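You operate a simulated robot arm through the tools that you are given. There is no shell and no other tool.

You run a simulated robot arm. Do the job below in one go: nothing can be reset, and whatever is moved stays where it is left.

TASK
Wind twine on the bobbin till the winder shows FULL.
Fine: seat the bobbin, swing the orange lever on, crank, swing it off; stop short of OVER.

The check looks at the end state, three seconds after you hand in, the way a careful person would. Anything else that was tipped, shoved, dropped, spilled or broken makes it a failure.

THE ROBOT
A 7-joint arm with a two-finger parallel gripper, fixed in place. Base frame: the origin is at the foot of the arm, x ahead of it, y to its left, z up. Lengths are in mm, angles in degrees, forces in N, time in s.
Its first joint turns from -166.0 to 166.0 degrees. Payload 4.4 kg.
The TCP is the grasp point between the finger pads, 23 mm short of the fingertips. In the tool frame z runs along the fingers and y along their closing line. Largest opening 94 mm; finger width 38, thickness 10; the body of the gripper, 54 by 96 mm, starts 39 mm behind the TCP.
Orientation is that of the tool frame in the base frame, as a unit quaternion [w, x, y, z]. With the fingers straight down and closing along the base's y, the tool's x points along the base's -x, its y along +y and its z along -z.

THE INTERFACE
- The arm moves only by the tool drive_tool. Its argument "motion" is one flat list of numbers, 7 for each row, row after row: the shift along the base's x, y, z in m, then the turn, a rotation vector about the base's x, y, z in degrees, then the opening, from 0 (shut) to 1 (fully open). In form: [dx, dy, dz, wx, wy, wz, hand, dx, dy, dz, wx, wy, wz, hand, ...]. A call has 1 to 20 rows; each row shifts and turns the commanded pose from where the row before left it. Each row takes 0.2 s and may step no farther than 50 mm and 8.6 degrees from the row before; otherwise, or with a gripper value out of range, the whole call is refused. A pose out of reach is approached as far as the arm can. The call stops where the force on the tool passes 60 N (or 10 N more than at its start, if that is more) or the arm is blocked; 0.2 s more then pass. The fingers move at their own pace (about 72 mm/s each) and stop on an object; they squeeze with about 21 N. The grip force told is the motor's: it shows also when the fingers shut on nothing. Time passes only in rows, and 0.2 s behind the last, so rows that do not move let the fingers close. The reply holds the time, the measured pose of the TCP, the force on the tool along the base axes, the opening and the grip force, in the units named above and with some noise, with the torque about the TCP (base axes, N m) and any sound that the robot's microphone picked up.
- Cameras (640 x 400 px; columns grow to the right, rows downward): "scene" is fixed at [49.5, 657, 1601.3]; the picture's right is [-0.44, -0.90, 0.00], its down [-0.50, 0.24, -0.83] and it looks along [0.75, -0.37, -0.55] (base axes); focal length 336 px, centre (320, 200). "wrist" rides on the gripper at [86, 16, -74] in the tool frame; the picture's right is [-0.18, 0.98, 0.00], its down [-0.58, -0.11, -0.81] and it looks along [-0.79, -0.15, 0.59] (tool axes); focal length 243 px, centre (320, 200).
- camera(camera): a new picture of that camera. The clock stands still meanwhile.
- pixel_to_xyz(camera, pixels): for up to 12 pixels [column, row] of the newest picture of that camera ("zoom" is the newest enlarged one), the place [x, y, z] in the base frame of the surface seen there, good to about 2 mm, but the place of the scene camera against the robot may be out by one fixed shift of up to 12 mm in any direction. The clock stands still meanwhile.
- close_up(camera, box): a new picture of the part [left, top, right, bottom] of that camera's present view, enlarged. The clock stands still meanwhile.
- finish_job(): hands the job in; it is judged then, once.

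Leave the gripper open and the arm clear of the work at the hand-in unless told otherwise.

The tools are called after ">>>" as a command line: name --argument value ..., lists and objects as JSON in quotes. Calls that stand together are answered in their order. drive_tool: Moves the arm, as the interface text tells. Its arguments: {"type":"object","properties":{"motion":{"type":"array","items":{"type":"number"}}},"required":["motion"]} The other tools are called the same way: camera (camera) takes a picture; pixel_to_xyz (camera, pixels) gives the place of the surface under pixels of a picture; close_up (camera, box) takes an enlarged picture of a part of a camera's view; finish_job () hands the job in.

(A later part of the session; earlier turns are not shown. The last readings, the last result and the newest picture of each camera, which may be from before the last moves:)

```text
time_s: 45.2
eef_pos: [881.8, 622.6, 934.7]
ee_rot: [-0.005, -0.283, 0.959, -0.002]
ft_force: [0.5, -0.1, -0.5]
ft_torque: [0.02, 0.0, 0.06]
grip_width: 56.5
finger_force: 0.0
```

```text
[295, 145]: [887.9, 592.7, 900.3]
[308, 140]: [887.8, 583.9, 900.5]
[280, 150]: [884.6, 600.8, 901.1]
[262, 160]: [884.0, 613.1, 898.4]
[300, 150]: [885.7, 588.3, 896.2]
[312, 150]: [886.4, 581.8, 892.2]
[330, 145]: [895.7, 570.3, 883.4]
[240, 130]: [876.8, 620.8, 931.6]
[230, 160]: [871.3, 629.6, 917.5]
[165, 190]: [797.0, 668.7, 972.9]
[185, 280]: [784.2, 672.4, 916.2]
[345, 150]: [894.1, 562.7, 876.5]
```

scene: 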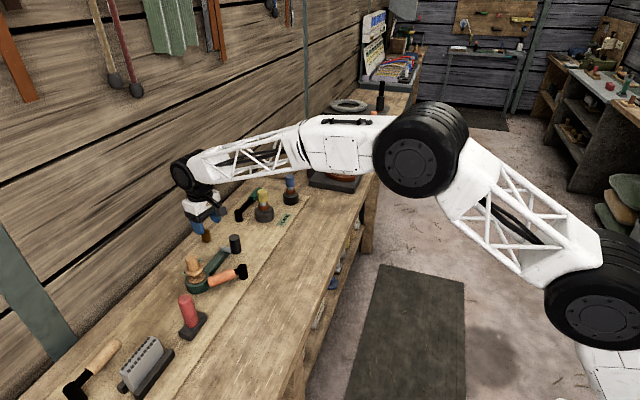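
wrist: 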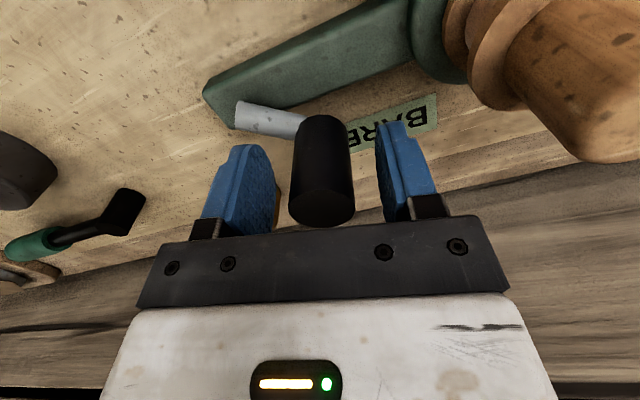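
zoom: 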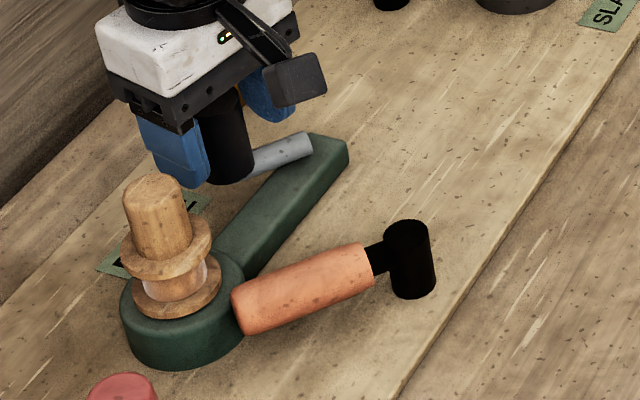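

The three knob positions fit an axis ≈(890,576.3) with radius ≈48. I'll regrip at this height and crank 20° more, in slow 5° steps.

>>> drive_tool --motion '[0, 0, 0, 0, 0, 0, 0.4, 0, 0, 0, 0, 0, 0, 0.25, 0, 0, 0, 0, 0, 0, 0.25, 0, 0, 0, 0, 0, 0, 0.25]'

>>> drive_tool --motion '[0.00415, 0.00058, 0, 0, 0, 0, 0.25, 0.00418, 0.00022, 0, 0, 0, 0, 0.25, 0, 0, 0, 0, 0, 0, 0.25]'

>>> drive_tool --motion '[0.00419, -0.00015, 0, 0, 0, 0, 0.25, 0.00415, -0.00051, 0, 0, 0, 0, 0.25, 0, 0, 0, 0, 0, 0, 0.25]'

>>> camera --camera "wrist"

```text
time_s: 46.2
eef_pos: [881.3, 621.1, 935.4]
ee_rot: [-0.005, -0.284, 0.959, -0.002]
ft_force: [0.2, -6.5, 1.1]
ft_torque: [-0.06, 0.1, -0.09]
grip_width: 31.6
finger_force: 44.9
```

```text
time_s: 47.0
eef_pos: [889.3, 623.3, 935.1]
ee_rot: [-0.005, -0.283, 0.959, -0.003]
ft_force: [-9.2, -1.4, -3.5]
ft_torque: [-0.37, 0.71, -0.38]
grip_width: 31.4
finger_force: 45.1
```

```text
time_s: 47.8
eef_pos: [898.3, 624.1, 934.6]
ee_rot: [-0.005, -0.283, 0.959, -0.002]
ft_force: [-8.3, 16.4, -15.1]
ft_torque: [0.0, 0.28, -0.38]
grip_width: 31.6
finger_force: 45.3
```

```text
taken
```

wrist: 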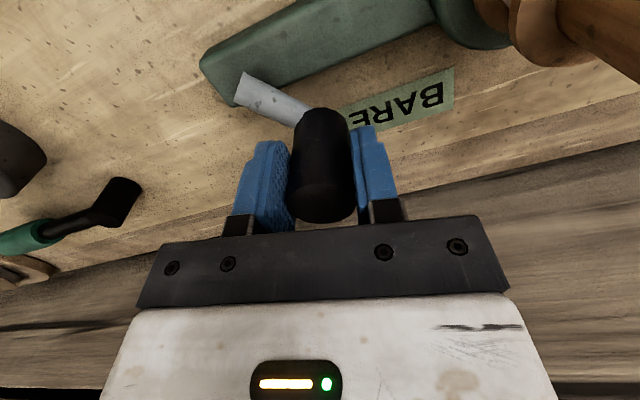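

There's an outward pull of 16 N, so the stub end (892.5,577) really is the axis and the radius is 50. I'll shift outward 2.5 mm and continue with the corrected circle in moderate steps.

>>> drive_tool --motion '[0.0003, 0.0025, 0, 0, 0, 0, 0.25, 0.00427, -0.0009, 0, 0, 0, 0, 0.25, 0.00427, -0.0009, 0, 0, 0, 0, 0.25, 0, 0, 0, 0, 0, 0, 0.25]'

>>> drive_tool --motion '[0.00404, -0.00164, 0, 0, 0, 0, 0.25, 0.00404, -0.00164, 0, 0, 0, 0, 0.25, 0.0037, -0.0023, 0, 0, 0, 0, 0.25, 0.0037, -0.0023, 0, 0, 0, 0, 0.25, 0, 0, 0, 0, 0, 0, 0.25]'

>>> camera --camera "wrist"

```text
time_s: 48.8
eef_pos: [907.9, 624.1, 934.5]
ee_rot: [-0.006, -0.283, 0.959, -0.003]
ft_force: [-10.1, -4.9, -14.0]
ft_torque: [-0.05, 0.08, -0.36]
grip_width: 31.7
finger_force: 44.8
```

```text
time_s: 50.0
eef_pos: [924.5, 616.7, 934.8]
ee_rot: [-0.004, -0.283, 0.959, -0.002]
ft_force: [-2.5, 15.4, 0.8]
ft_torque: [-0.1, 0.55, -0.49]
grip_width: 31.7
finger_force: 45.1
```

```text
taken
```

wrist: 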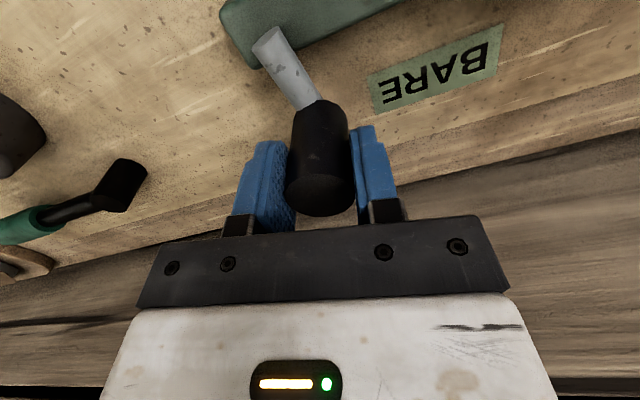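

That works: about 12 N of tangential drag. The knob is now around 51° and the label is still BARE. I'll continue 90° more.

>>> drive_tool --motion '[0.00648, -0.00583, 0, 0, 0, 0, 0.25, 0.00536, -0.00687, 0, 0, 0, 0, 0.25, 0.0041, -0.00769, 0, 0, 0, 0, 0.25, 0.00269, -0.00829, 0, 0, 0, 0, 0.25, 0.00121, -0.00863, 0, 0, 0, 0, 0.25, -0.0003, -0.00871, 0, 0, 0, 0, 0.25, 0, 0, 0, 0, 0, 0, 0.25]'

>>> camera --camera "wrist"

```text
time_s: 51.6
eef_pos: [943.3, 569.9, 934.3]
ee_rot: [-0.005, -0.283, 0.959, -0.002]
ft_force: [-3.9, 11.8, 1.0]
ft_torque: [0.22, 0.06, -0.51]
grip_width: 31.6
finger_force: 44.6
```

```text
taken
```

wrist: 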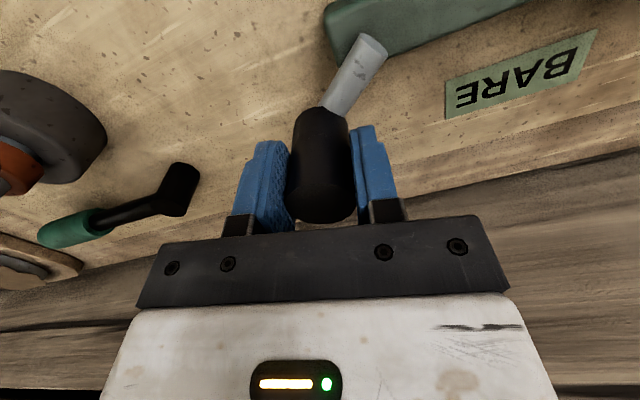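

Good. Continuing 120° back to about the starting angle.

>>> drive_tool --motion '[-0.00181, -0.00853, 0, 0, 0, 0, 0.25, -0.00327, -0.00808, 0, 0, 0, 0, 0.25, -0.00462, -0.00739, 0, 0, 0, 0, 0.25, -0.00583, -0.00648, 0, 0, 0, 0, 0.25, -0.00687, -0.00536, 0, 0, 0, 0, 0.25, -0.00769, -0.0041, 0, 0, 0, 0, 0.25, 0, 0, 0, 0, 0, 0, 0.25]'

>>> drive_tool --motion '[-0.00829, -0.00269, 0, 0, 0, 0, 0.25, -0.00863, -0.00121, 0, 0, 0, 0, 0.25, -0.00871, 0.0003, 0, 0, 0, 0, 0.25, -0.00853, 0.00181, 0, 0, 0, 0, 0.25, -0.00808, 0.00327, 0, 0, 0, 0, 0.25, -0.00739, 0.00462, 0, 0, 0, 0, 0.25, 0, 0, 0, 0, 0, 0, 0.25]'

>>> camera --camera "wrist"

>>> close_up --camera "scene" --box '[180, 220, 270, 300]'

```text
time_s: 53.2
eef_pos: [912.3, 528.5, 935.1]
ee_rot: [-0.005, -0.284, 0.959, -0.002]
ft_force: [12.2, -5.2, -4.3]
ft_torque: [0.2, -0.3, -0.47]
grip_width: 31.7
finger_force: 45.2
```

```text
time_s: 53.9
eef_pos: [893.3, 521.8, 934.7]
ee_rot: [-0.007, -0.281, 0.96, -0.004]
ft_force: [0.6, -17.6, 4.5]
ft_torque: [-0.33, 0.19, -0.1]
grip_width: 31.5
finger_force: 45.2
stopped in row 3: the force on the tool passed its limit at 83 N (the readings are from after the stop); the commanded pose is now the measured one
```

```text
taken
```

wrist: 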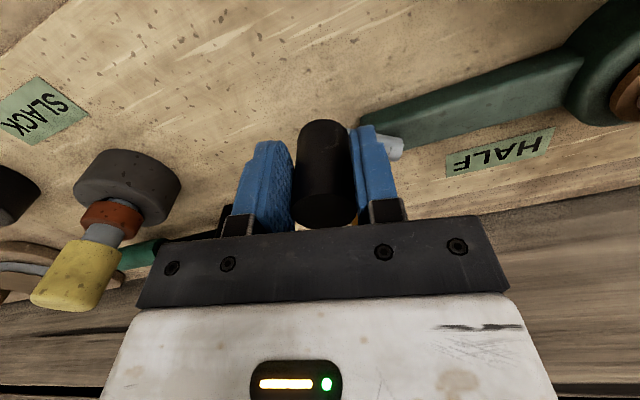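

```text
5.00 times, centred on (225, 260) of scene
```

zoom: 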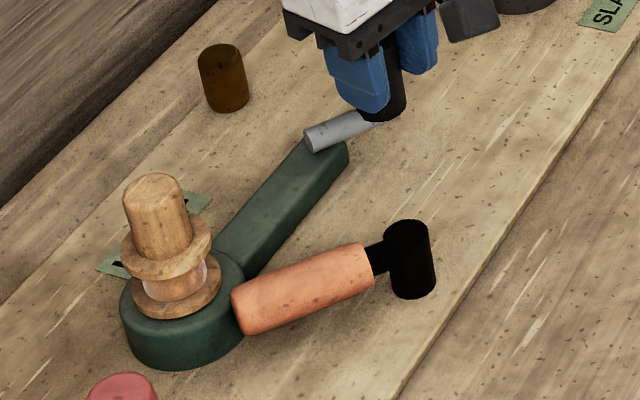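

The label now reads HALF after about 320° of cranking. The motion stopped on a force peak again, so I'll open and re-centre on the knob.

>>> drive_tool --motion '[0, 0, 0, 0, 0, 0, 0.5, 0, 0, 0, 0, 0, 0, 0.6, 0, 0, 0, 0, 0, 0, 0.6]'

>>> camera --camera "wrist"

>>> close_up --camera "wrist" --box '[230, 100, 420, 240]'

>>> pixel_to_xyz --camera "zoom" --pixels '[[320, 340], [250, 330], [385, 330], [320, 300], [320, 370], [320, 280], [320, 250], [500, 150]]'

```text
time_s: 54.7
eef_pos: [893.9, 523.0, 935.5]
ee_rot: [-0.007, -0.282, 0.959, -0.004]
ft_force: [0.3, -0.2, -1.1]
ft_torque: [-0.01, -0.02, 0.0]
grip_width: 56.4
finger_force: 0.0
```

```text
taken
```

wrist: 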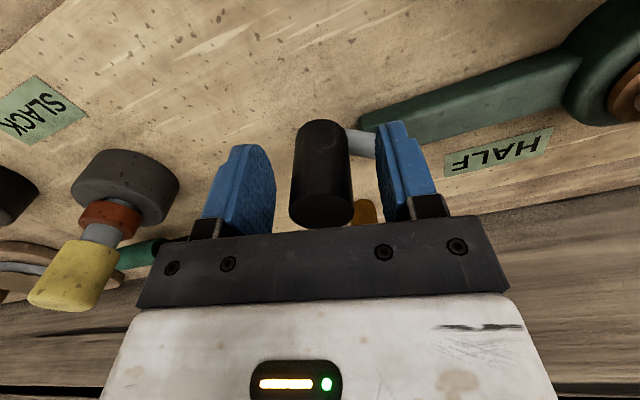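

```text
2.86 times, centred on (325, 170) of wrist
```

zoom: 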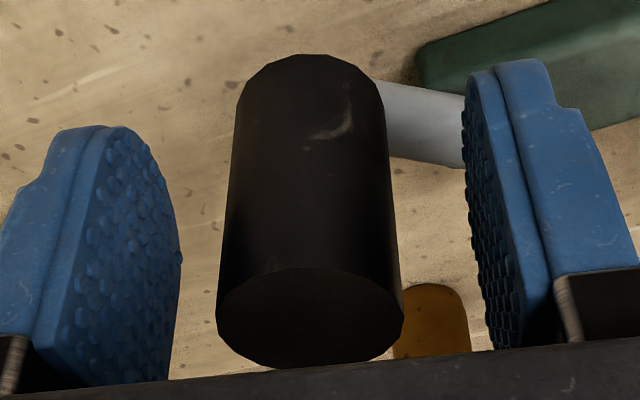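

```text
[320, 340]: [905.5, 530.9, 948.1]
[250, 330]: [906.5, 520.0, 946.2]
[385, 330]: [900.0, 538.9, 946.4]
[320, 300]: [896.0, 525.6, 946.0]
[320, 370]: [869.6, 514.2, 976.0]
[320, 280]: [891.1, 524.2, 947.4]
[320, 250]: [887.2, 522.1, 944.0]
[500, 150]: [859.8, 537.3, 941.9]
```

The knob had slipped about 8 mm along the pads because my fixed-orientation grip rubs as it goes round. A better way is to turn the tool together with the crank (rigid grip), then open, turn back and regrip. I'll re-centre on the knob (+6.6,+4.3) with open fingers and yaw +45°.

>>> drive_tool --motion '[0.0066, 0.0043, 0, 0, 0, 0, 0.65, 0, 0, 0, 0, 0, 7.5, 0.65, 0, 0, 0, 0, 0, 7.5, 0.65, 0, 0, 0, 0, 0, 7.5, 0.65, 0, 0, 0, 0, 0, 7.5, 0.65, 0, 0, 0, 0, 0, 7.5, 0.65, 0, 0, 0, 0, 0, 7.5, 0.65, 0, 0, 0, 0, 0, 0, 0.65]'

>>> camera --camera "wrist"

```text
time_s: 56.5
eef_pos: [900.0, 526.9, 935.6]
ee_rot: [-0.004, -0.628, 0.778, -0.006]
ft_force: [-0.9, -0.3, 0.3]
ft_torque: [-0.04, -0.03, 0.02]
grip_width: 61.1
finger_force: 0.1
```

```text
taken
```

wrist: 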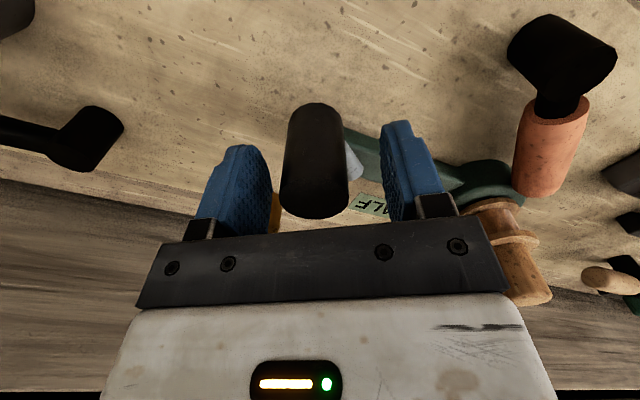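

The knob is between the fingers. I'll close, then turn 30° with the tool following.

>>> drive_tool --motion '[0, 0, 0, 0, 0, 0, 0.4, 0, 0, 0, 0, 0, 0, 0.25, 0, 0, 0, 0, 0, 0, 0.25, 0, 0, 0, 0, 0, 0, 0.25]'

>>> drive_tool --motion '[-0.00639, -0.00051, 0, 0, 0, -7.5, 0.25, -0.0064, 0.00033, 0, 0, 0, -7.5, 0.25, -0.0063, 0.00117, 0, 0, 0, -7.5, 0.25, -0.0061, 0.00197, 0, 0, 0, -7.5, 0.25, 0, 0, 0, 0, 0, 0, 0.25]'

>>> camera --camera "wrist"

```text
time_s: 57.5
eef_pos: [900.2, 526.4, 936.2]
ee_rot: [-0.004, -0.628, 0.778, -0.006]
ft_force: [5.0, -6.8, 0.4]
ft_torque: [-0.02, 0.1, -0.13]
grip_width: 31.8
finger_force: 45.7
```

```text
time_s: 58.7
eef_pos: [875.4, 530.1, 936.2]
ee_rot: [-0.006, -0.404, 0.915, -0.004]
ft_force: [-1.1, 8.5, 0.9]
ft_torque: [0.43, -0.17, 0.18]
grip_width: 31.6
finger_force: 44.8
```

```text
taken
```

wrist: 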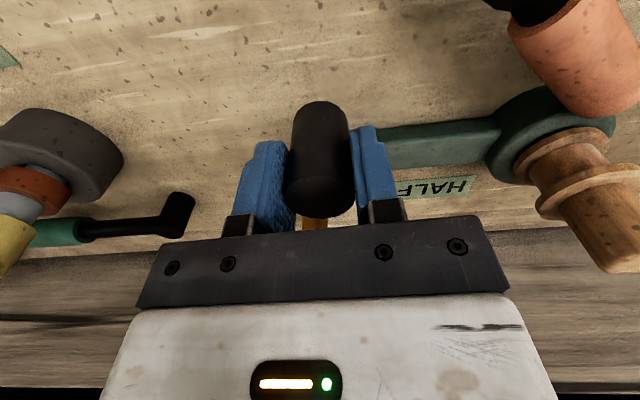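

The force is low and the motion smooth; the label is HALF. I'll continue the remaining 60° of this segment.

>>> drive_tool --motion '[-0.00579, 0.00276, 0, 0, 0, -7.5, 0.25, -0.00537, 0.00348, 0, 0, 0, -7.5, 0.25, -0.00488, 0.00416, 0, 0, 0, -7.5, 0.25, -0.00429, 0.00476, 0, 0, 0, -7.5, 0.25, 0, 0, 0, 0, 0, 0, 0.25]'

>>> drive_tool --motion '[-0.00364, 0.00528, 0, 0, 0, -7.5, 0.25, -0.00291, 0.00571, 0, 0, 0, -7.5, 0.25, -0.00215, 0.00604, 0, 0, 0, -7.5, 0.25, -0.00134, 0.00627, 0, 0, 0, -7.5, 0.25, 0, 0, 0, 0, 0, 0, 0.25]'

>>> camera --camera "wrist"

>>> close_up --camera "scene" --box '[180, 220, 270, 300]'

```text
time_s: 59.9
eef_pos: [855.0, 544.0, 936.0]
ee_rot: [-0.005, -0.153, 0.988, -0.003]
ft_force: [8.5, 5.7, 2.5]
ft_torque: [0.44, -0.99, -0.05]
grip_width: 31.6
finger_force: 45.5
```

```text
time_s: 61.1
eef_pos: [844.2, 567.7, 935.7]
ee_rot: [-0.008, 0.108, 0.994, -0.001]
ft_force: [-20.3, -9.8, 22.9]
ft_torque: [0.21, 0.36, -0.33]
grip_width: 31.6
finger_force: 45.5
```

```text
taken
```

wrist: 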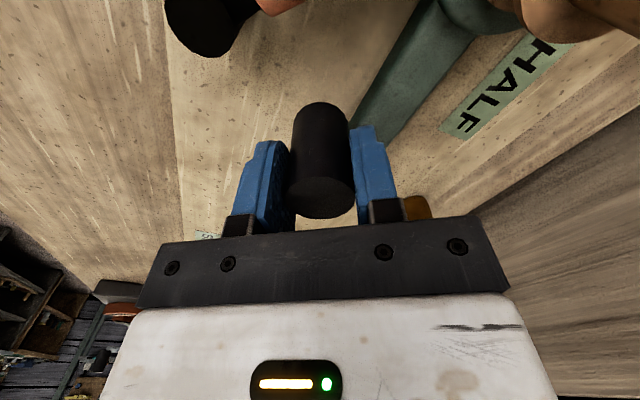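

```text
5.00 times, centred on (225, 260) of scene
```

zoom: 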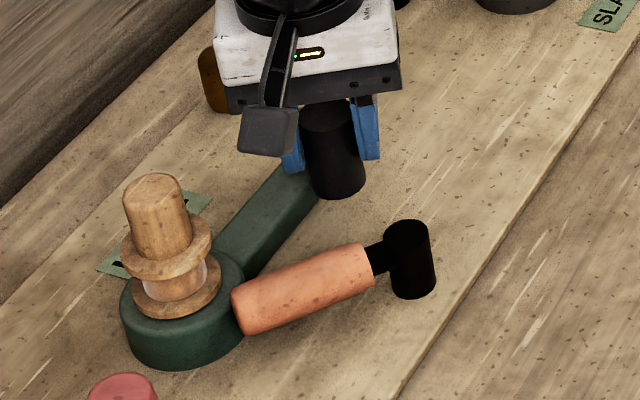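

Total is about 394°, still HALF. I'll open, rotate the tool back +90° around the knob, and check centring.

>>> drive_tool --motion '[0, 0, 0, 0, 0, 0, 0.5, 0, 0, 0, 0, 0, 0, 0.65, 0, 0, 0, 0, 0, 7.5, 0.65, 0, 0, 0, 0, 0, 7.5, 0.65, 0, 0, 0, 0, 0, 7.5, 0.65, 0, 0, 0, 0, 0, 7.5, 0.65, 0, 0, 0, 0, 0, 7.5, 0.65, 0, 0, 0, 0, 0, 7.5, 0.65, 0, 0, 0, 0, 0, 0, 0.65]'

>>> camera --camera "wrist"

>>> pixel_to_xyz --camera "wrist" --pixels '[[320, 200], [300, 200], [340, 200], [320, 190], [320, 210], [310, 205], [330, 205], [320, 180]]'

```text
time_s: 63.1
eef_pos: [845.0, 568.2, 935.6]
ee_rot: [-0.005, -0.281, 0.96, -0.004]
ft_force: [0.1, -0.5, -0.3]
ft_torque: [-0.01, 0.0, 0.01]
grip_width: 61.2
finger_force: 0.0
```

```text
taken
```

wrist: 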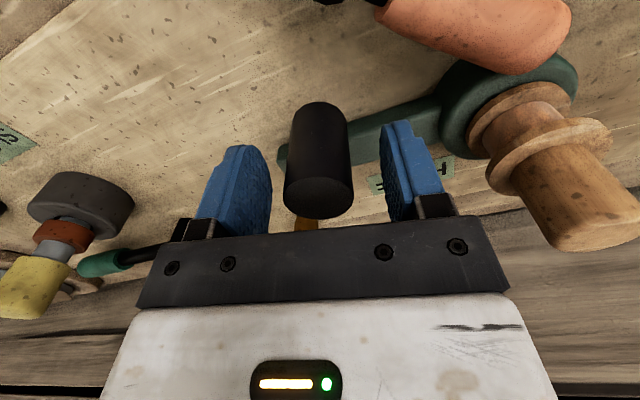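

```text
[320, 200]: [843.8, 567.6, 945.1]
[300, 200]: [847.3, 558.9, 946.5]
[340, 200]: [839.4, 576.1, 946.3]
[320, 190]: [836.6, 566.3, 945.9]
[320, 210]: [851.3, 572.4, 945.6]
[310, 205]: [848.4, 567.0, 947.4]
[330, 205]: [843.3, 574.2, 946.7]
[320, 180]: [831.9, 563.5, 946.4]
```

The knob is well centred at (843.5,567). I'll rotate the remaining +45°, then regrip.

>>> drive_tool --motion '[-0.001, -0.001, 0, 0, 0, 7.5, 0.65, 0, 0, 0, 0, 0, 7.5, 0.65, 0, 0, 0, 0, 0, 7.5, 0.65, 0, 0, 0, 0, 0, 7.5, 0.65, 0, 0, 0, 0, 0, 7.5, 0.65, 0, 0, 0, 0, 0, 7.5, 0.65, 0, 0, 0, 0, 0, 0, 0.4, 0, 0, 0, 0, 0, 0, 0.25, 0, 0, 0, 0, 0, 0, 0.25, 0, 0, 0, 0, 0, 0, 0.25]'

>>> camera --camera "wrist"

```text
time_s: 65.3
eef_pos: [843.4, 565.5, 933.3]
ee_rot: [-0.004, -0.627, 0.779, -0.005]
ft_force: [23.3, 2.9, -2.2]
ft_torque: [0.23, -0.1, 0.02]
grip_width: 31.8
finger_force: 44.8
```

```text
taken
```

wrist: 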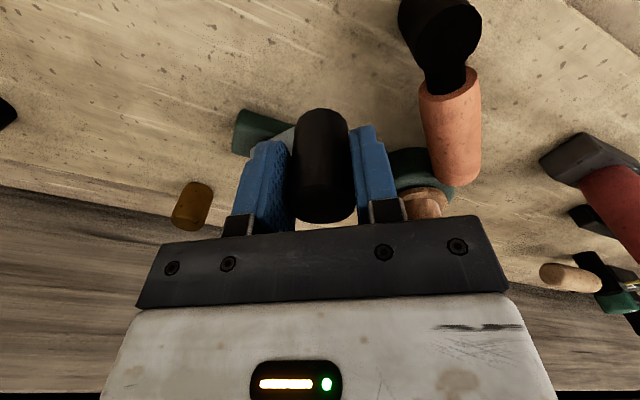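

There's a radial stress of 23 N, so I'll shift +2 mm in x and then turn 45° with the tool following.

>>> drive_tool --motion '[0.002, 0, 0, 0, 0, 0, 0.25, -0.00051, 0.00639, 0, 0, 0, -7.5, 0.25, 0.00033, 0.0064, 0, 0, 0, -7.5, 0.25, 0.00117, 0.0063, 0, 0, 0, -7.5, 0.25, 0.00197, 0.0061, 0, 0, 0, -7.5, 0.25, 0, 0, 0, 0, 0, 0, 0.25]'

>>> camera --camera "wrist"

```text
time_s: 66.9
eef_pos: [846.0, 594.4, 935.3]
ee_rot: [-0.006, -0.404, 0.915, -0.004]
ft_force: [-14.1, 7.5, 5.3]
ft_torque: [0.17, 0.5, 0.11]
grip_width: 31.7
finger_force: 45.0
stopped in row 6: the force on the tool passed its limit at 62 N (the readings are from after the stop); the commanded pose is now the measured one
```

```text
taken
```

wrist: 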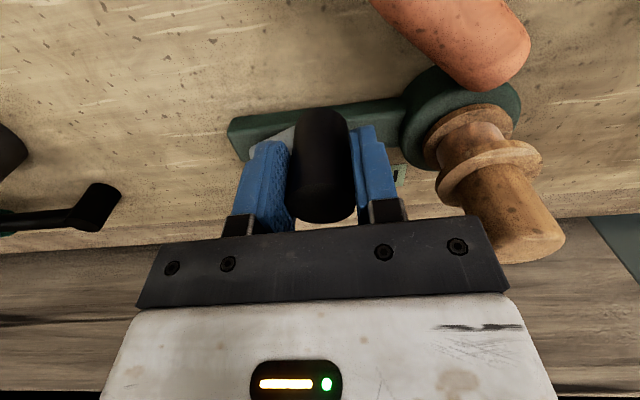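

The load is radial again, from a small centre error under a rigid grip. A better way is to cage the knob loosely (fingers about 5 mm wider than the knob) with the pads pushing along the tangent, so radial errors can't build up. I'll open and check the label and knob.

>>> drive_tool --motion '[0, 0, 0, 0, 0, 0, 0.5, 0, 0, 0, 0, 0, 0, 0.65, 0, 0, 0, 0, 0, -7.5, 0.65, 0, 0, 0, 0, 0, -7.5, 0.65, 0, 0, 0, 0, 0, -7.5, 0.65, 0, 0, 0, 0, 0, -7.5, 0.65, 0, 0, 0, 0, 0, 0, 0.65]'

>>> camera --camera "wrist"

>>> pixel_to_xyz --camera "wrist" --pixels '[[320, 200], [300, 200], [340, 200], [320, 190], [320, 210], [310, 205], [330, 205], [320, 180]]'

```text
time_s: 68.5
eef_pos: [847.8, 594.1, 936.2]
ee_rot: [-0.008, -0.153, 0.988, -0.002]
ft_force: [0.0, -0.2, -0.4]
ft_torque: [-0.01, -0.03, 0.01]
grip_width: 61.2
finger_force: 0.0
```

```text
taken
```

wrist: 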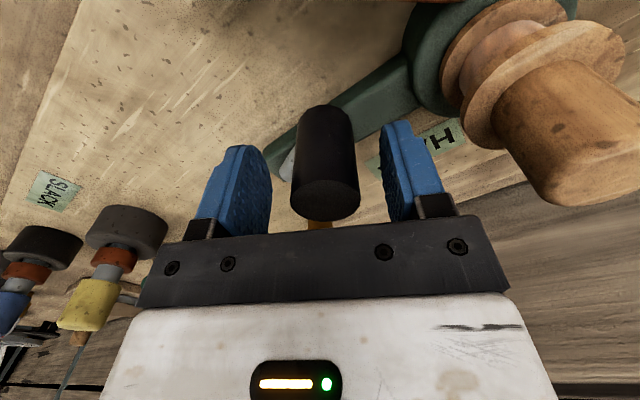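

```text
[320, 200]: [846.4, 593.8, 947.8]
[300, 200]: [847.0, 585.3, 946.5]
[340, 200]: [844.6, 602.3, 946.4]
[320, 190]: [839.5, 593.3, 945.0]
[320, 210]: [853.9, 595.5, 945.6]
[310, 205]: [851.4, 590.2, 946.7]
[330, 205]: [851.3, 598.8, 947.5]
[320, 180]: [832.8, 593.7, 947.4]
```

Knob centre is ≈(845.8,597), and a fit of all the knob positions gives axis ≈(892.2,576.2), radius 49.5. The label is still HALF ("H" visible). I'll re-centre and yaw to −55° so the pads lie tangential for the next sweep.

>>> drive_tool --motion '[-0.002, 0.0029, 0, 0, 0, -8, 0.65, 0, 0, 0, 0, 0, -8, 0.65, 0, 0, 0, 0, 0, -8, 0.65, 0, 0, 0, 0, 0, -8, 0.65, 0, 0, 0, 0, 0, -8, 0.65, 0, 0, 0, 0, 0, -8, 0.65, 0, 0, 0, 0, 0, -8, 0.65, 0, 0, 0, 0, 0, -8, 0.65, 0, 0, 0, 0, 0, -8, 0.65, 0, 0, 0, 0, 0, 0, 0.65]'

>>> camera --camera "wrist"

>>> close_up --camera "scene" --box '[170, 190, 290, 300]'

```text
time_s: 70.7
eef_pos: [845.7, 596.9, 935.6]
ee_rot: [-0.008, 0.457, 0.89, 0.003]
ft_force: [-0.1, -0.6, 0.0]
ft_torque: [-0.01, 0.04, 0.01]
grip_width: 61.3
finger_force: 0.0
```

```text
taken
```

wrist: 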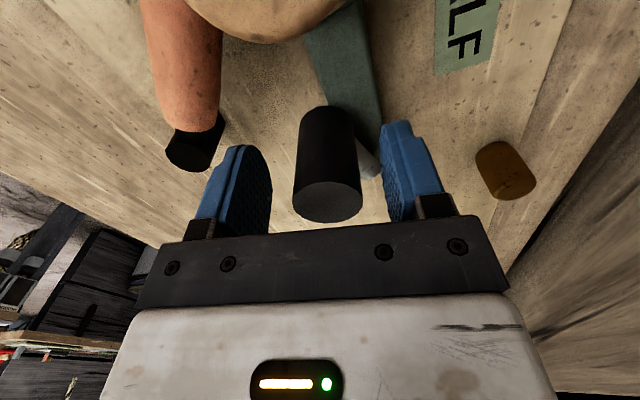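

```text
3.64 times, centred on (230, 245) of scene
```

zoom: 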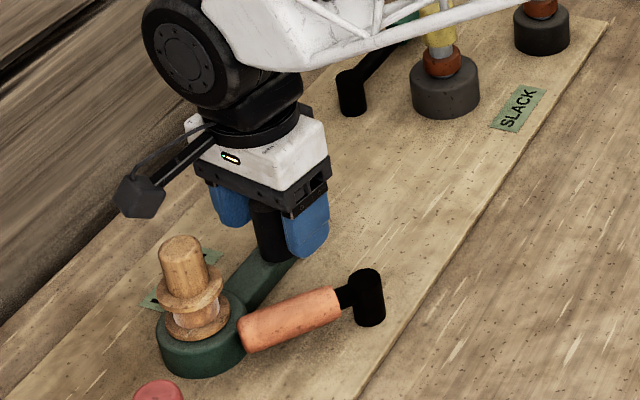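

Yaw −54° is reachable, and "LF" (HALF) is readable at the top. I'll close to a loose cage (about 38 mm) and sweep about 35°.

>>> drive_tool --motion '[0, 0, 0, 0, 0, 0, 0.4, 0, 0, 0, 0, 0, 0, 0.4, 0.00281, 0.00536, 0, 0, 0, 0, 0.4, 0.00343, 0.00497, 0, 0, 0, 0, 0.4, 0.00401, 0.00452, 0, 0, 0, 0, 0.4, 0.00453, 0.004, 0, 0, 0, 0, 0.4, 0.00499, 0.00341, 0, 0, 0, 0, 0.4, 0, 0, 0, 0, 0, 0, 0.4]'

>>> camera --camera "wrist"

```text
time_s: 72.5
eef_pos: [864.0, 618.8, 932.9]
ee_rot: [-0.006, 0.455, 0.89, 0.002]
ft_force: [-0.1, -1.3, 0.3]
ft_torque: [0.03, 0.0, 0.02]
grip_width: 38.2
finger_force: 0.8
```

```text
taken
```

wrist: 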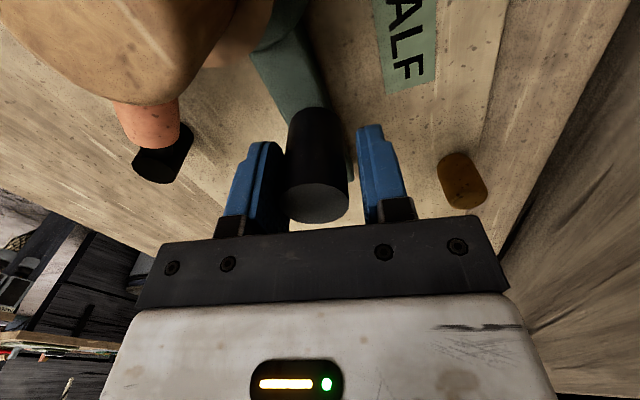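

Excellent: only about 1 N now. The label still reads HALF. Next sweep, 35°.

>>> drive_tool --motion '[0.00537, 0.00279, 0, 0, 0, 0, 0.4, 0.00566, 0.0021, 0, 0, 0, 0, 0.4, 0.00588, 0.0014, 0, 0, 0, 0, 0.4, 0.00601, 0.00068, 0, 0, 0, 0, 0.4, 0.00604, -7e-05, 0, 0, 0, 0, 0.4, 0, 0, 0, 0, 0, 0, 0.4]'

>>> camera --camera "wrist"

```text
time_s: 73.9
eef_pos: [895.3, 626.5, 934.4]
ee_rot: [-0.007, 0.456, 0.89, 0.003]
ft_force: [-0.5, -1.4, 0.0]
ft_torque: [0.0, 0.01, 0.02]
grip_width: 38.0
finger_force: 0.4
```

```text
taken
```

wrist: 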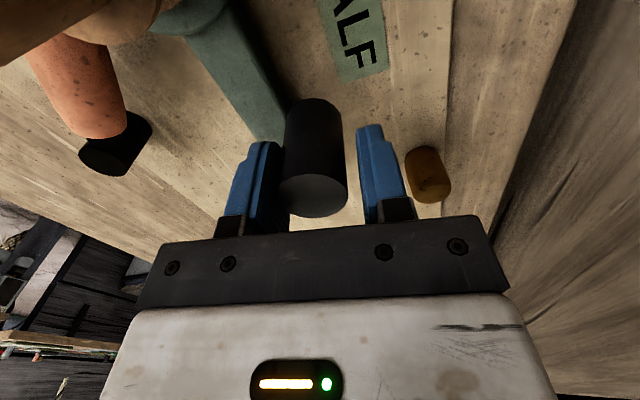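

Still HALF at about 490° total. I'll open, rotate the tool +120° (to yaw ≈66°), and cage again for a long follow-through sweep.

>>> drive_tool --motion '[0, 0, 0, 0, 0, 0, 0.65, 0, 0, 0, 0, 0, 0, 0.65, 0, 0, 0, 0, 0, 8, 0.65, 0, 0, 0, 0, 0, 8, 0.65, 0, 0, 0, 0, 0, 8, 0.65, 0, 0, 0, 0, 0, 8, 0.65, 0, 0, 0, 0, 0, 8, 0.65, 0, 0, 0, 0, 0, 8, 0.65, 0, 0, 0, 0, 0, 8, 0.65, 0, 0, 0, 0, 0, 8, 0.65, 0, 0, 0, 0, 0, 8, 0.65, 0, 0, 0, 0, 0, 8, 0.65, 0, 0, 0, 0, 0, 8, 0.65, 0, 0, 0, 0, 0, 8, 0.65, 0, 0, 0, 0, 0, 8, 0.65, 0, 0, 0, 0, 0, 8, 0.65, 0, 0, 0, 0, 0, 8, 0.65, 0, 0, 0, 0, 0, 0, 0.65]'

>>> camera --camera "wrist"

```text
time_s: 77.7
eef_pos: [893.8, 627.0, 933.2]
ee_rot: [-0.006, -0.543, 0.84, -0.005]
ft_force: [-0.5, 0.0, -0.4]
ft_torque: [0.01, 0.0, 0.03]
grip_width: 61.2
finger_force: 0.0
```

```text
taken
```

wrist: 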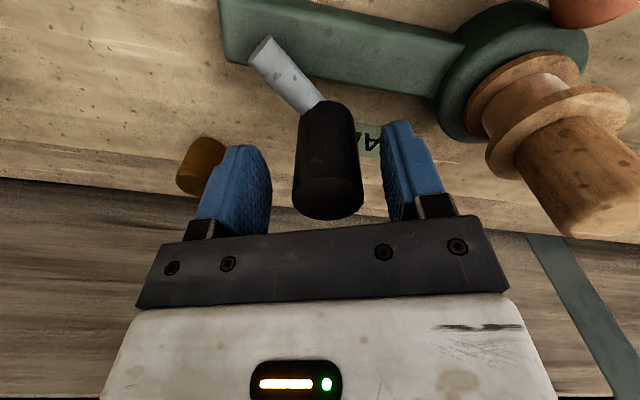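

Close to the cage and sweep 28° with the tool turning along.

>>> drive_tool --motion '[0, 0, 0, 0, 0, 0, 0.4, 0, 0, 0, 0, 0, 0, 0.4, 0.00599, -0.0008, 0, 0, 0, -7, 0.4, 0.00585, -0.00152, 0, 0, 0, -7, 0.4, 0.00562, -0.00222, 0, 0, 0, -7, 0.4, 0.0053, -0.0029, 0, 0, 0, -7, 0.4, 0, 0, 0, 0, 0, 0, 0.4]'

>>> camera --camera "wrist"

```text
time_s: 79.3
eef_pos: [916.7, 618.4, 935.6]
ee_rot: [-0.006, -0.323, 0.947, -0.004]
ft_force: [0.1, 1.7, 0.6]
ft_torque: [0.03, 0.0, -0.04]
grip_width: 38.3
finger_force: 0.9
```

```text
taken
```

wrist: 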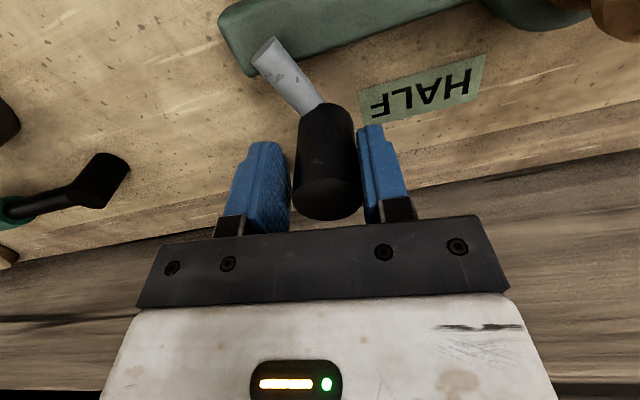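

HALF is still clearly shown and forces are low. Another 28°.

>>> drive_tool --motion '[0.00492, -0.00352, 0, 0, 0, -7, 0.4, 0.00445, -0.00409, 0, 0, 0, -7, 0.4, 0.00391, -0.0046, 0, 0, 0, -7, 0.4, 0.00333, -0.00504, 0, 0, 0, -7, 0.4, 0, 0, 0, 0, 0, 0, 0.4]'

>>> camera --camera "wrist"

```text
time_s: 80.5
eef_pos: [933.6, 601.3, 933.9]
ee_rot: [-0.008, -0.084, 0.996, -0.002]
ft_force: [0.5, 1.2, -0.2]
ft_torque: [0.01, 0.05, -0.01]
grip_width: 37.8
finger_force: 0.9
```

```text
taken
```

wrist: 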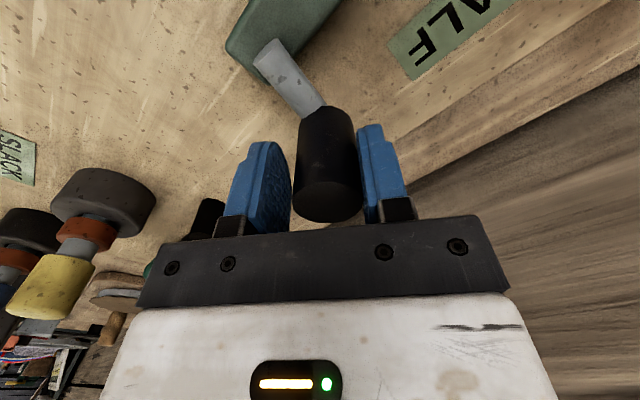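

Still HALF (~549°). I'll keep the yaw fixed now, since the pads stay tangential around here and the label stays in view. Another 28°.

>>> drive_tool --motion '[0.00269, -0.00542, 0, 0, 0, 0, 0.4, 0.00201, -0.0057, 0, 0, 0, 0, 0.4, 0.00129, -0.0059, 0, 0, 0, 0, 0.4, 0.00057, -0.00602, 0, 0, 0, 0, 0.4, 0, 0, 0, 0, 0, 0, 0.4]'

>>> camera --camera "wrist"

```text
time_s: 81.7
eef_pos: [940.3, 576.6, 934.8]
ee_rot: [-0.008, -0.084, 0.996, -0.003]
ft_force: [-0.5, 0.3, 0.4]
ft_torque: [0.02, 0.02, 0.01]
grip_width: 37.9
finger_force: 0.4
```

```text
taken
```

wrist: 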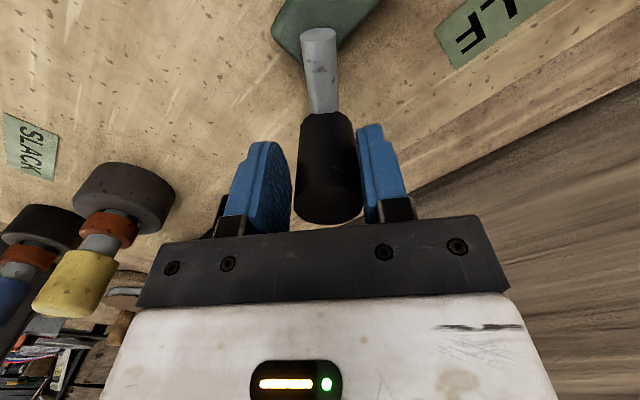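

The label ends in "LF", so still HALF (~577°). Another 28°.

>>> drive_tool --motion '[-0.00017, -0.00604, 0, 0, 0, 0, 0.4, -0.0009, -0.00598, 0, 0, 0, 0, 0.4, -0.00163, -0.00582, 0, 0, 0, 0, 0.4, -0.00232, -0.00558, 0, 0, 0, 0, 0.4, 0, 0, 0, 0, 0, 0, 0.4]'

>>> camera --camera "wrist"

>>> close_up --camera "scene" --box '[180, 230, 240, 290]'

```text
time_s: 82.9
eef_pos: [933.0, 553.9, 935.1]
ee_rot: [-0.008, -0.084, 0.996, -0.003]
ft_force: [0.1, 1.0, -0.6]
ft_torque: [0.03, -0.01, 0.02]
grip_width: 38.1
finger_force: 0.0
```

```text
taken
```

wrist: 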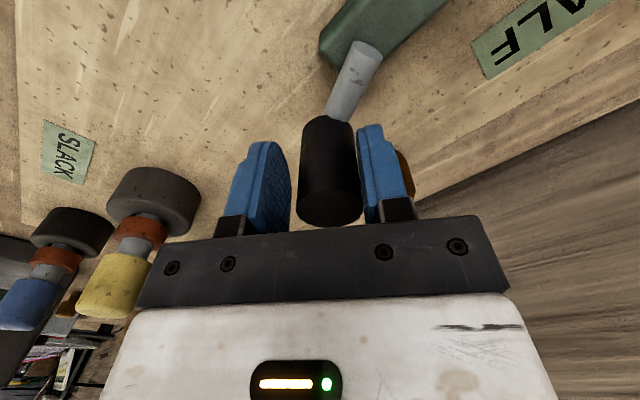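

```text
6.67 times, centred on (210, 260) of scene
```

zoom: 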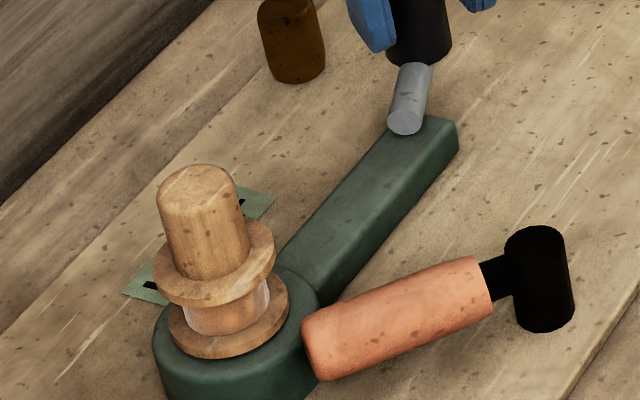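

Still HALF (~605°). For the next part I'll open and rotate to yaw ≈94°, so the pads are tangential and the label remains visible.

>>> drive_tool --motion '[0, 0, 0, 0, 0, 0, 0.65, 0, 0, 0, 0, 0, 0, 0.65, 0, 0, 0, 0, 0, 7.6, 0.65, 0, 0, 0, 0, 0, 7.6, 0.65, 0, 0, 0, 0, 0, 7.6, 0.65, 0, 0, 0, 0, 0, 7.6, 0.65, 0, 0, 0, 0, 0, 7.6, 0.65, 0, 0, 0, 0, 0, 7.6, 0.65, 0, 0, 0, 0, 0, 7.6, 0.65, 0, 0, 0, 0, 0, 7.6, 0.65, 0, 0, 0, 0, 0, 7.6, 0.65, 0, 0, 0, 0, 0, 7.6, 0.65, 0, 0, 0, 0, 0, 7.6, 0.65, 0, 0, 0, 0, 0, 0, 0.65]'

>>> camera --camera "wrist"

>>> pixel_to_xyz --camera "wrist" --pixels '[[320, 200], [300, 200], [340, 200], [320, 190], [320, 210], [310, 205], [330, 205], [320, 180]]'

```text
time_s: 85.9
eef_pos: [935.4, 554.1, 935.3]
ee_rot: [0.004, 0.728, -0.686, 0.006]
ft_force: [-0.1, 0.3, -0.2]
ft_torque: [0.01, -0.01, 0.0]
grip_width: 61.0
finger_force: 0.1
```

```text
taken
```

wrist: 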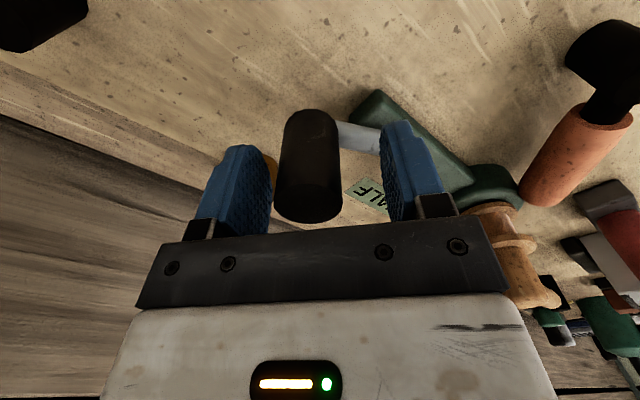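

```text
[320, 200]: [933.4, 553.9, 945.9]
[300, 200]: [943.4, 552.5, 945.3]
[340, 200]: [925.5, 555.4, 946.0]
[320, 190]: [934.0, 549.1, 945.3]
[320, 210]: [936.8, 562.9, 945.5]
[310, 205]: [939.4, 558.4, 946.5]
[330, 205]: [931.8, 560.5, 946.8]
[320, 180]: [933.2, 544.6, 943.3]
```

The knob is at ≈(939,556). I'll nudge to centre, cage, and sweep 28°.

>>> drive_tool --motion '[0.0028, 0.0025, 0, 0, 0, 0, 0.55, 0, 0, 0, 0, 0, 0, 0.4, 0, 0, 0, 0, 0, 0, 0.4, -0.0027, -0.00541, 0, 0, 0, 0, 0.4, -0.00334, -0.00504, 0, 0, 0, 0, 0.4, -0.00392, -0.0046, 0, 0, 0, 0, 0.4, -0.00446, -0.00408, 0, 0, 0, 0, 0.4, 0, 0, 0, 0, 0, 0, 0.4]'

>>> camera --camera "wrist"

>>> close_up --camera "wrist" --box '[270, 90, 480, 240]'

```text
time_s: 87.7
eef_pos: [923.2, 538.6, 935.9]
ee_rot: [0.005, 0.727, -0.686, 0.006]
ft_force: [-0.1, 0.4, 0.1]
ft_torque: [0.02, 0.02, -0.01]
grip_width: 38.1
finger_force: 0.9
```

```text
taken
```

wrist: 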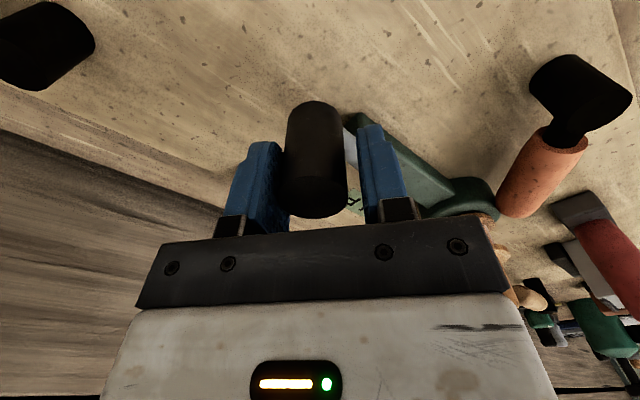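

```text
2.67 times, centred on (375, 165) of wrist
```

zoom: 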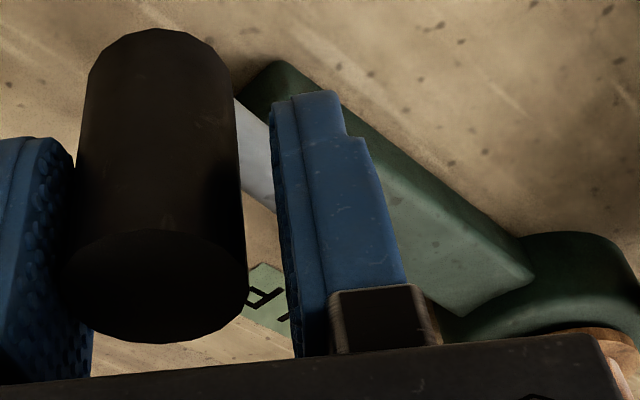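

The left-most visible letter (the last of the word, upside-down) is "F", so still HALF (~630°). Another 21°.

>>> drive_tool --motion '[-0.00492, -0.00351, 0, 0, 0, 0, 0.4, -0.00531, -0.00288, 0, 0, 0, 0, 0.4, -0.00562, -0.00222, 0, 0, 0, 0, 0.4, 0, 0, 0, 0, 0, 0, 0.4]'

>>> camera --camera "wrist"

>>> close_up --camera "wrist" --box '[270, 90, 480, 240]'

```text
time_s: 88.7
eef_pos: [906.6, 528.1, 934.2]
ee_rot: [0.004, 0.728, -0.686, 0.006]
ft_force: [0.3, 1.3, -0.4]
ft_torque: [0.0, -0.01, 0.01]
grip_width: 38.2
finger_force: 0.2
```

```text
taken
```

wrist: 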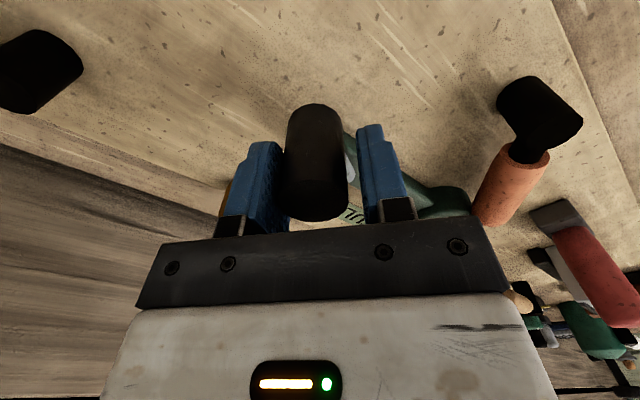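

```text
2.67 times, centred on (375, 165) of wrist
```

zoom: 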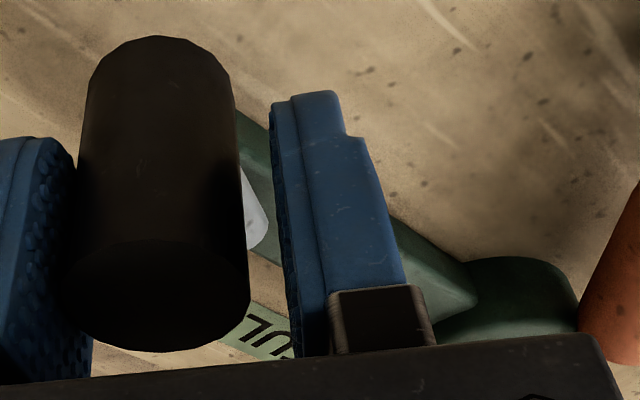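

The visible letters now look like "…UL…", so it probably reads FULL. I'll stop cranking here, open, rise straight up and read the label.

>>> drive_tool --motion '[0, 0, 0, 0, 0, 0, 0.65, 0, 0, 0, 0, 0, 0, 0.65, 0, 0, 0.03, 0, 0, 0, 0.65, 0, 0, 0.04, 0, 0, 0, 0.65, 0, 0, 0.04, 0, 0, 0, 0.65, 0, 0, 0, 0, 0, 0, 0.65]'

>>> camera --camera "wrist"

>>> close_up --camera "wrist" --box '[270, 60, 540, 240]'

```text
time_s: 90.1
eef_pos: [909.3, 525.4, 1044.5]
ee_rot: [0.004, 0.728, -0.686, 0.007]
ft_force: [-0.4, -0.1, -0.7]
ft_torque: [0.0, 0.0, 0.02]
grip_width: 60.8
finger_force: 0.0
```

```text
taken
```

wrist: 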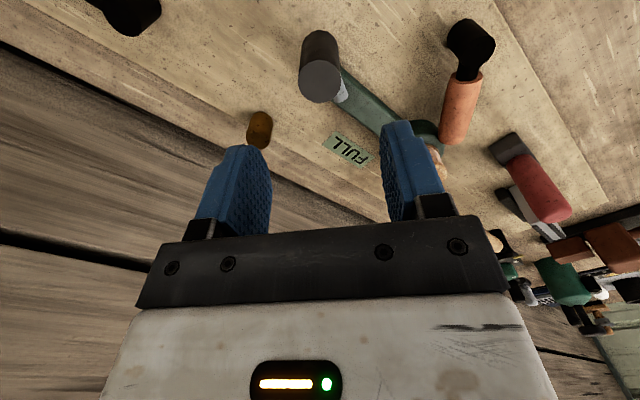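

```text
2.22 times, centred on (405, 150) of wrist
```

zoom: 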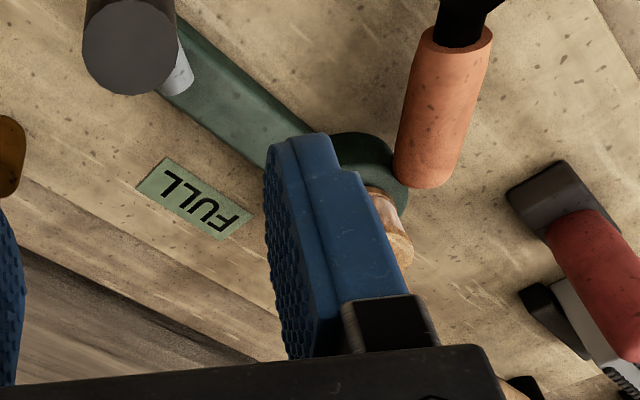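

The winder reads FULL. Next I swing the orange lever off, back to its original spot. I'll measure the lever in this view.

>>> pixel_to_xyz --camera "zoom" --pixels '[[445, 40], [440, 100], [435, 150], [430, 185], [405, 150], [465, 150], [415, 100], [470, 100], [470, 20], [400, 180], [420, 185], [130, 50]]'

>>> close_up --camera "scene" --box '[180, 220, 270, 300]'

```text
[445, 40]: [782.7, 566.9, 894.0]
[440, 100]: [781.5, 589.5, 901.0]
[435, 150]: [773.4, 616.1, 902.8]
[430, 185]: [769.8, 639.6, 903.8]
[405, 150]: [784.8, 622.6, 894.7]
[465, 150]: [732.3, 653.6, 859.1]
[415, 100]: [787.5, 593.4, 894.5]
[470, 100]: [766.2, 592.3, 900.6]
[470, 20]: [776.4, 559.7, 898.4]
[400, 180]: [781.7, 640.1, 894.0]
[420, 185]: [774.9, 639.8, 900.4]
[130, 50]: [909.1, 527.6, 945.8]
```

```text
5.00 times, centred on (225, 260) of scene
```

zoom: 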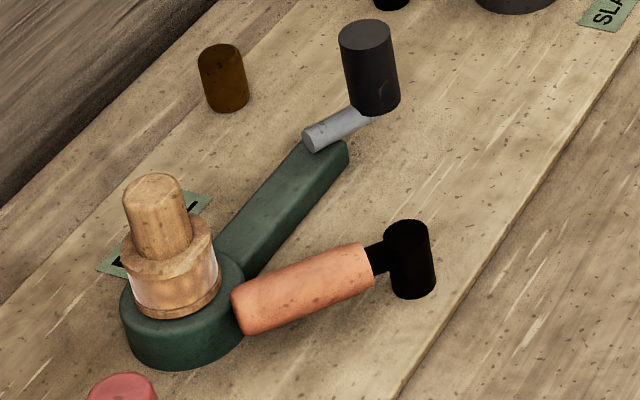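

The bobbin is visibly full of twine. The lever axis now runs from the post (777,547) to the tip (770,643). I'll close the fingers, go above (807,588), the gap between the lever and the green arm, and descend to z≈898.

>>> drive_tool --motion '[-0.034, 0.021, 0, 0, 0, 0, 0.3, -0.034, 0.021, 0, 0, 0, 0, 0, -0.034, 0.0205, 0, 0, 0, 0, 0, 0, 0, 0, 0, 0, 0, 0]'

>>> camera --camera "wrist"

```text
time_s: 91.1
eef_pos: [809.1, 589.2, 1045.9]
ee_rot: [0.004, 0.727, -0.686, 0.006]
ft_force: [-0.5, 0.1, 0.4]
ft_torque: [0.01, 0.02, -0.03]
grip_width: 0.2
finger_force: 21.0
```

```text
taken
```

wrist: 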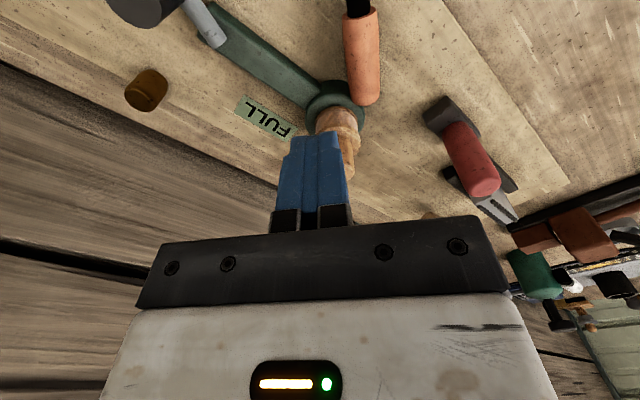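

The position is right above the gap. Descending in steps.

>>> drive_tool --motion '[0, -0.001, -0.04, 0, 0, 0, 0, 0, 0, -0.04, 0, 0, 0, 0, 0, 0, -0.03, 0, 0, 0, 0, 0, 0, 0, 0, 0, 0, 0]'

>>> camera --camera "wrist"

>>> close_up --camera "scene" --box '[170, 200, 290, 310]'

```text
time_s: 92.1
eef_pos: [804.4, 589.2, 933.7]
ee_rot: [0.005, 0.727, -0.686, 0.006]
ft_force: [0.5, 0.0, 0.5]
ft_torque: [0.0, -0.01, -0.04]
grip_width: 0.0
finger_force: 21.3
```

```text
taken
```

wrist: 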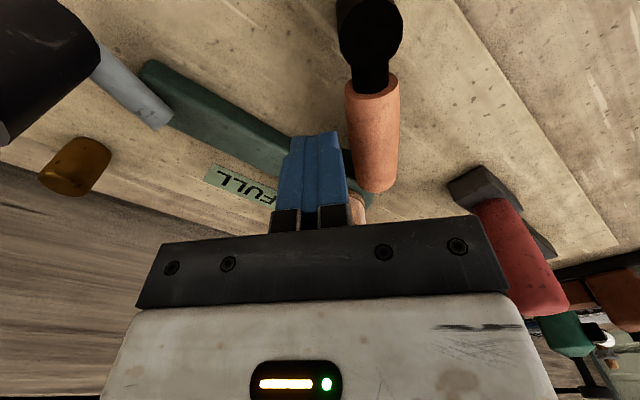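

```text
3.64 times, centred on (230, 255) of scene
```

zoom: 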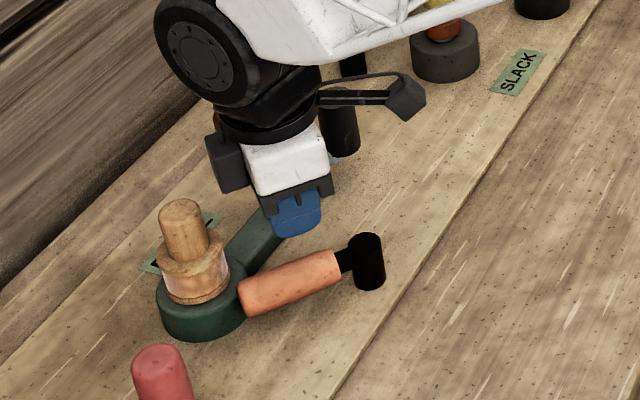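

There's a dark block on the wrist's far side, near (228,165) in the zoom. I'll check its height relative to the bobbin before going lower.

>>> pixel_to_xyz --camera "zoom" --pixels '[[228, 150], [228, 185], [212, 150], [240, 185], [222, 190], [300, 205], [260, 190], [185, 205], [195, 215], [290, 180]]'

```text
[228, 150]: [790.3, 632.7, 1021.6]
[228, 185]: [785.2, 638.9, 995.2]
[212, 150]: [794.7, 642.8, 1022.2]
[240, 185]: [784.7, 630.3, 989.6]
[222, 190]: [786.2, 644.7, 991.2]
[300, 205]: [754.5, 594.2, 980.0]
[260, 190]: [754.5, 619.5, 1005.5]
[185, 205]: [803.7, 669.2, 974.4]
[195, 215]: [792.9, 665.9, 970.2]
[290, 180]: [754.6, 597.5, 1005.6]
```

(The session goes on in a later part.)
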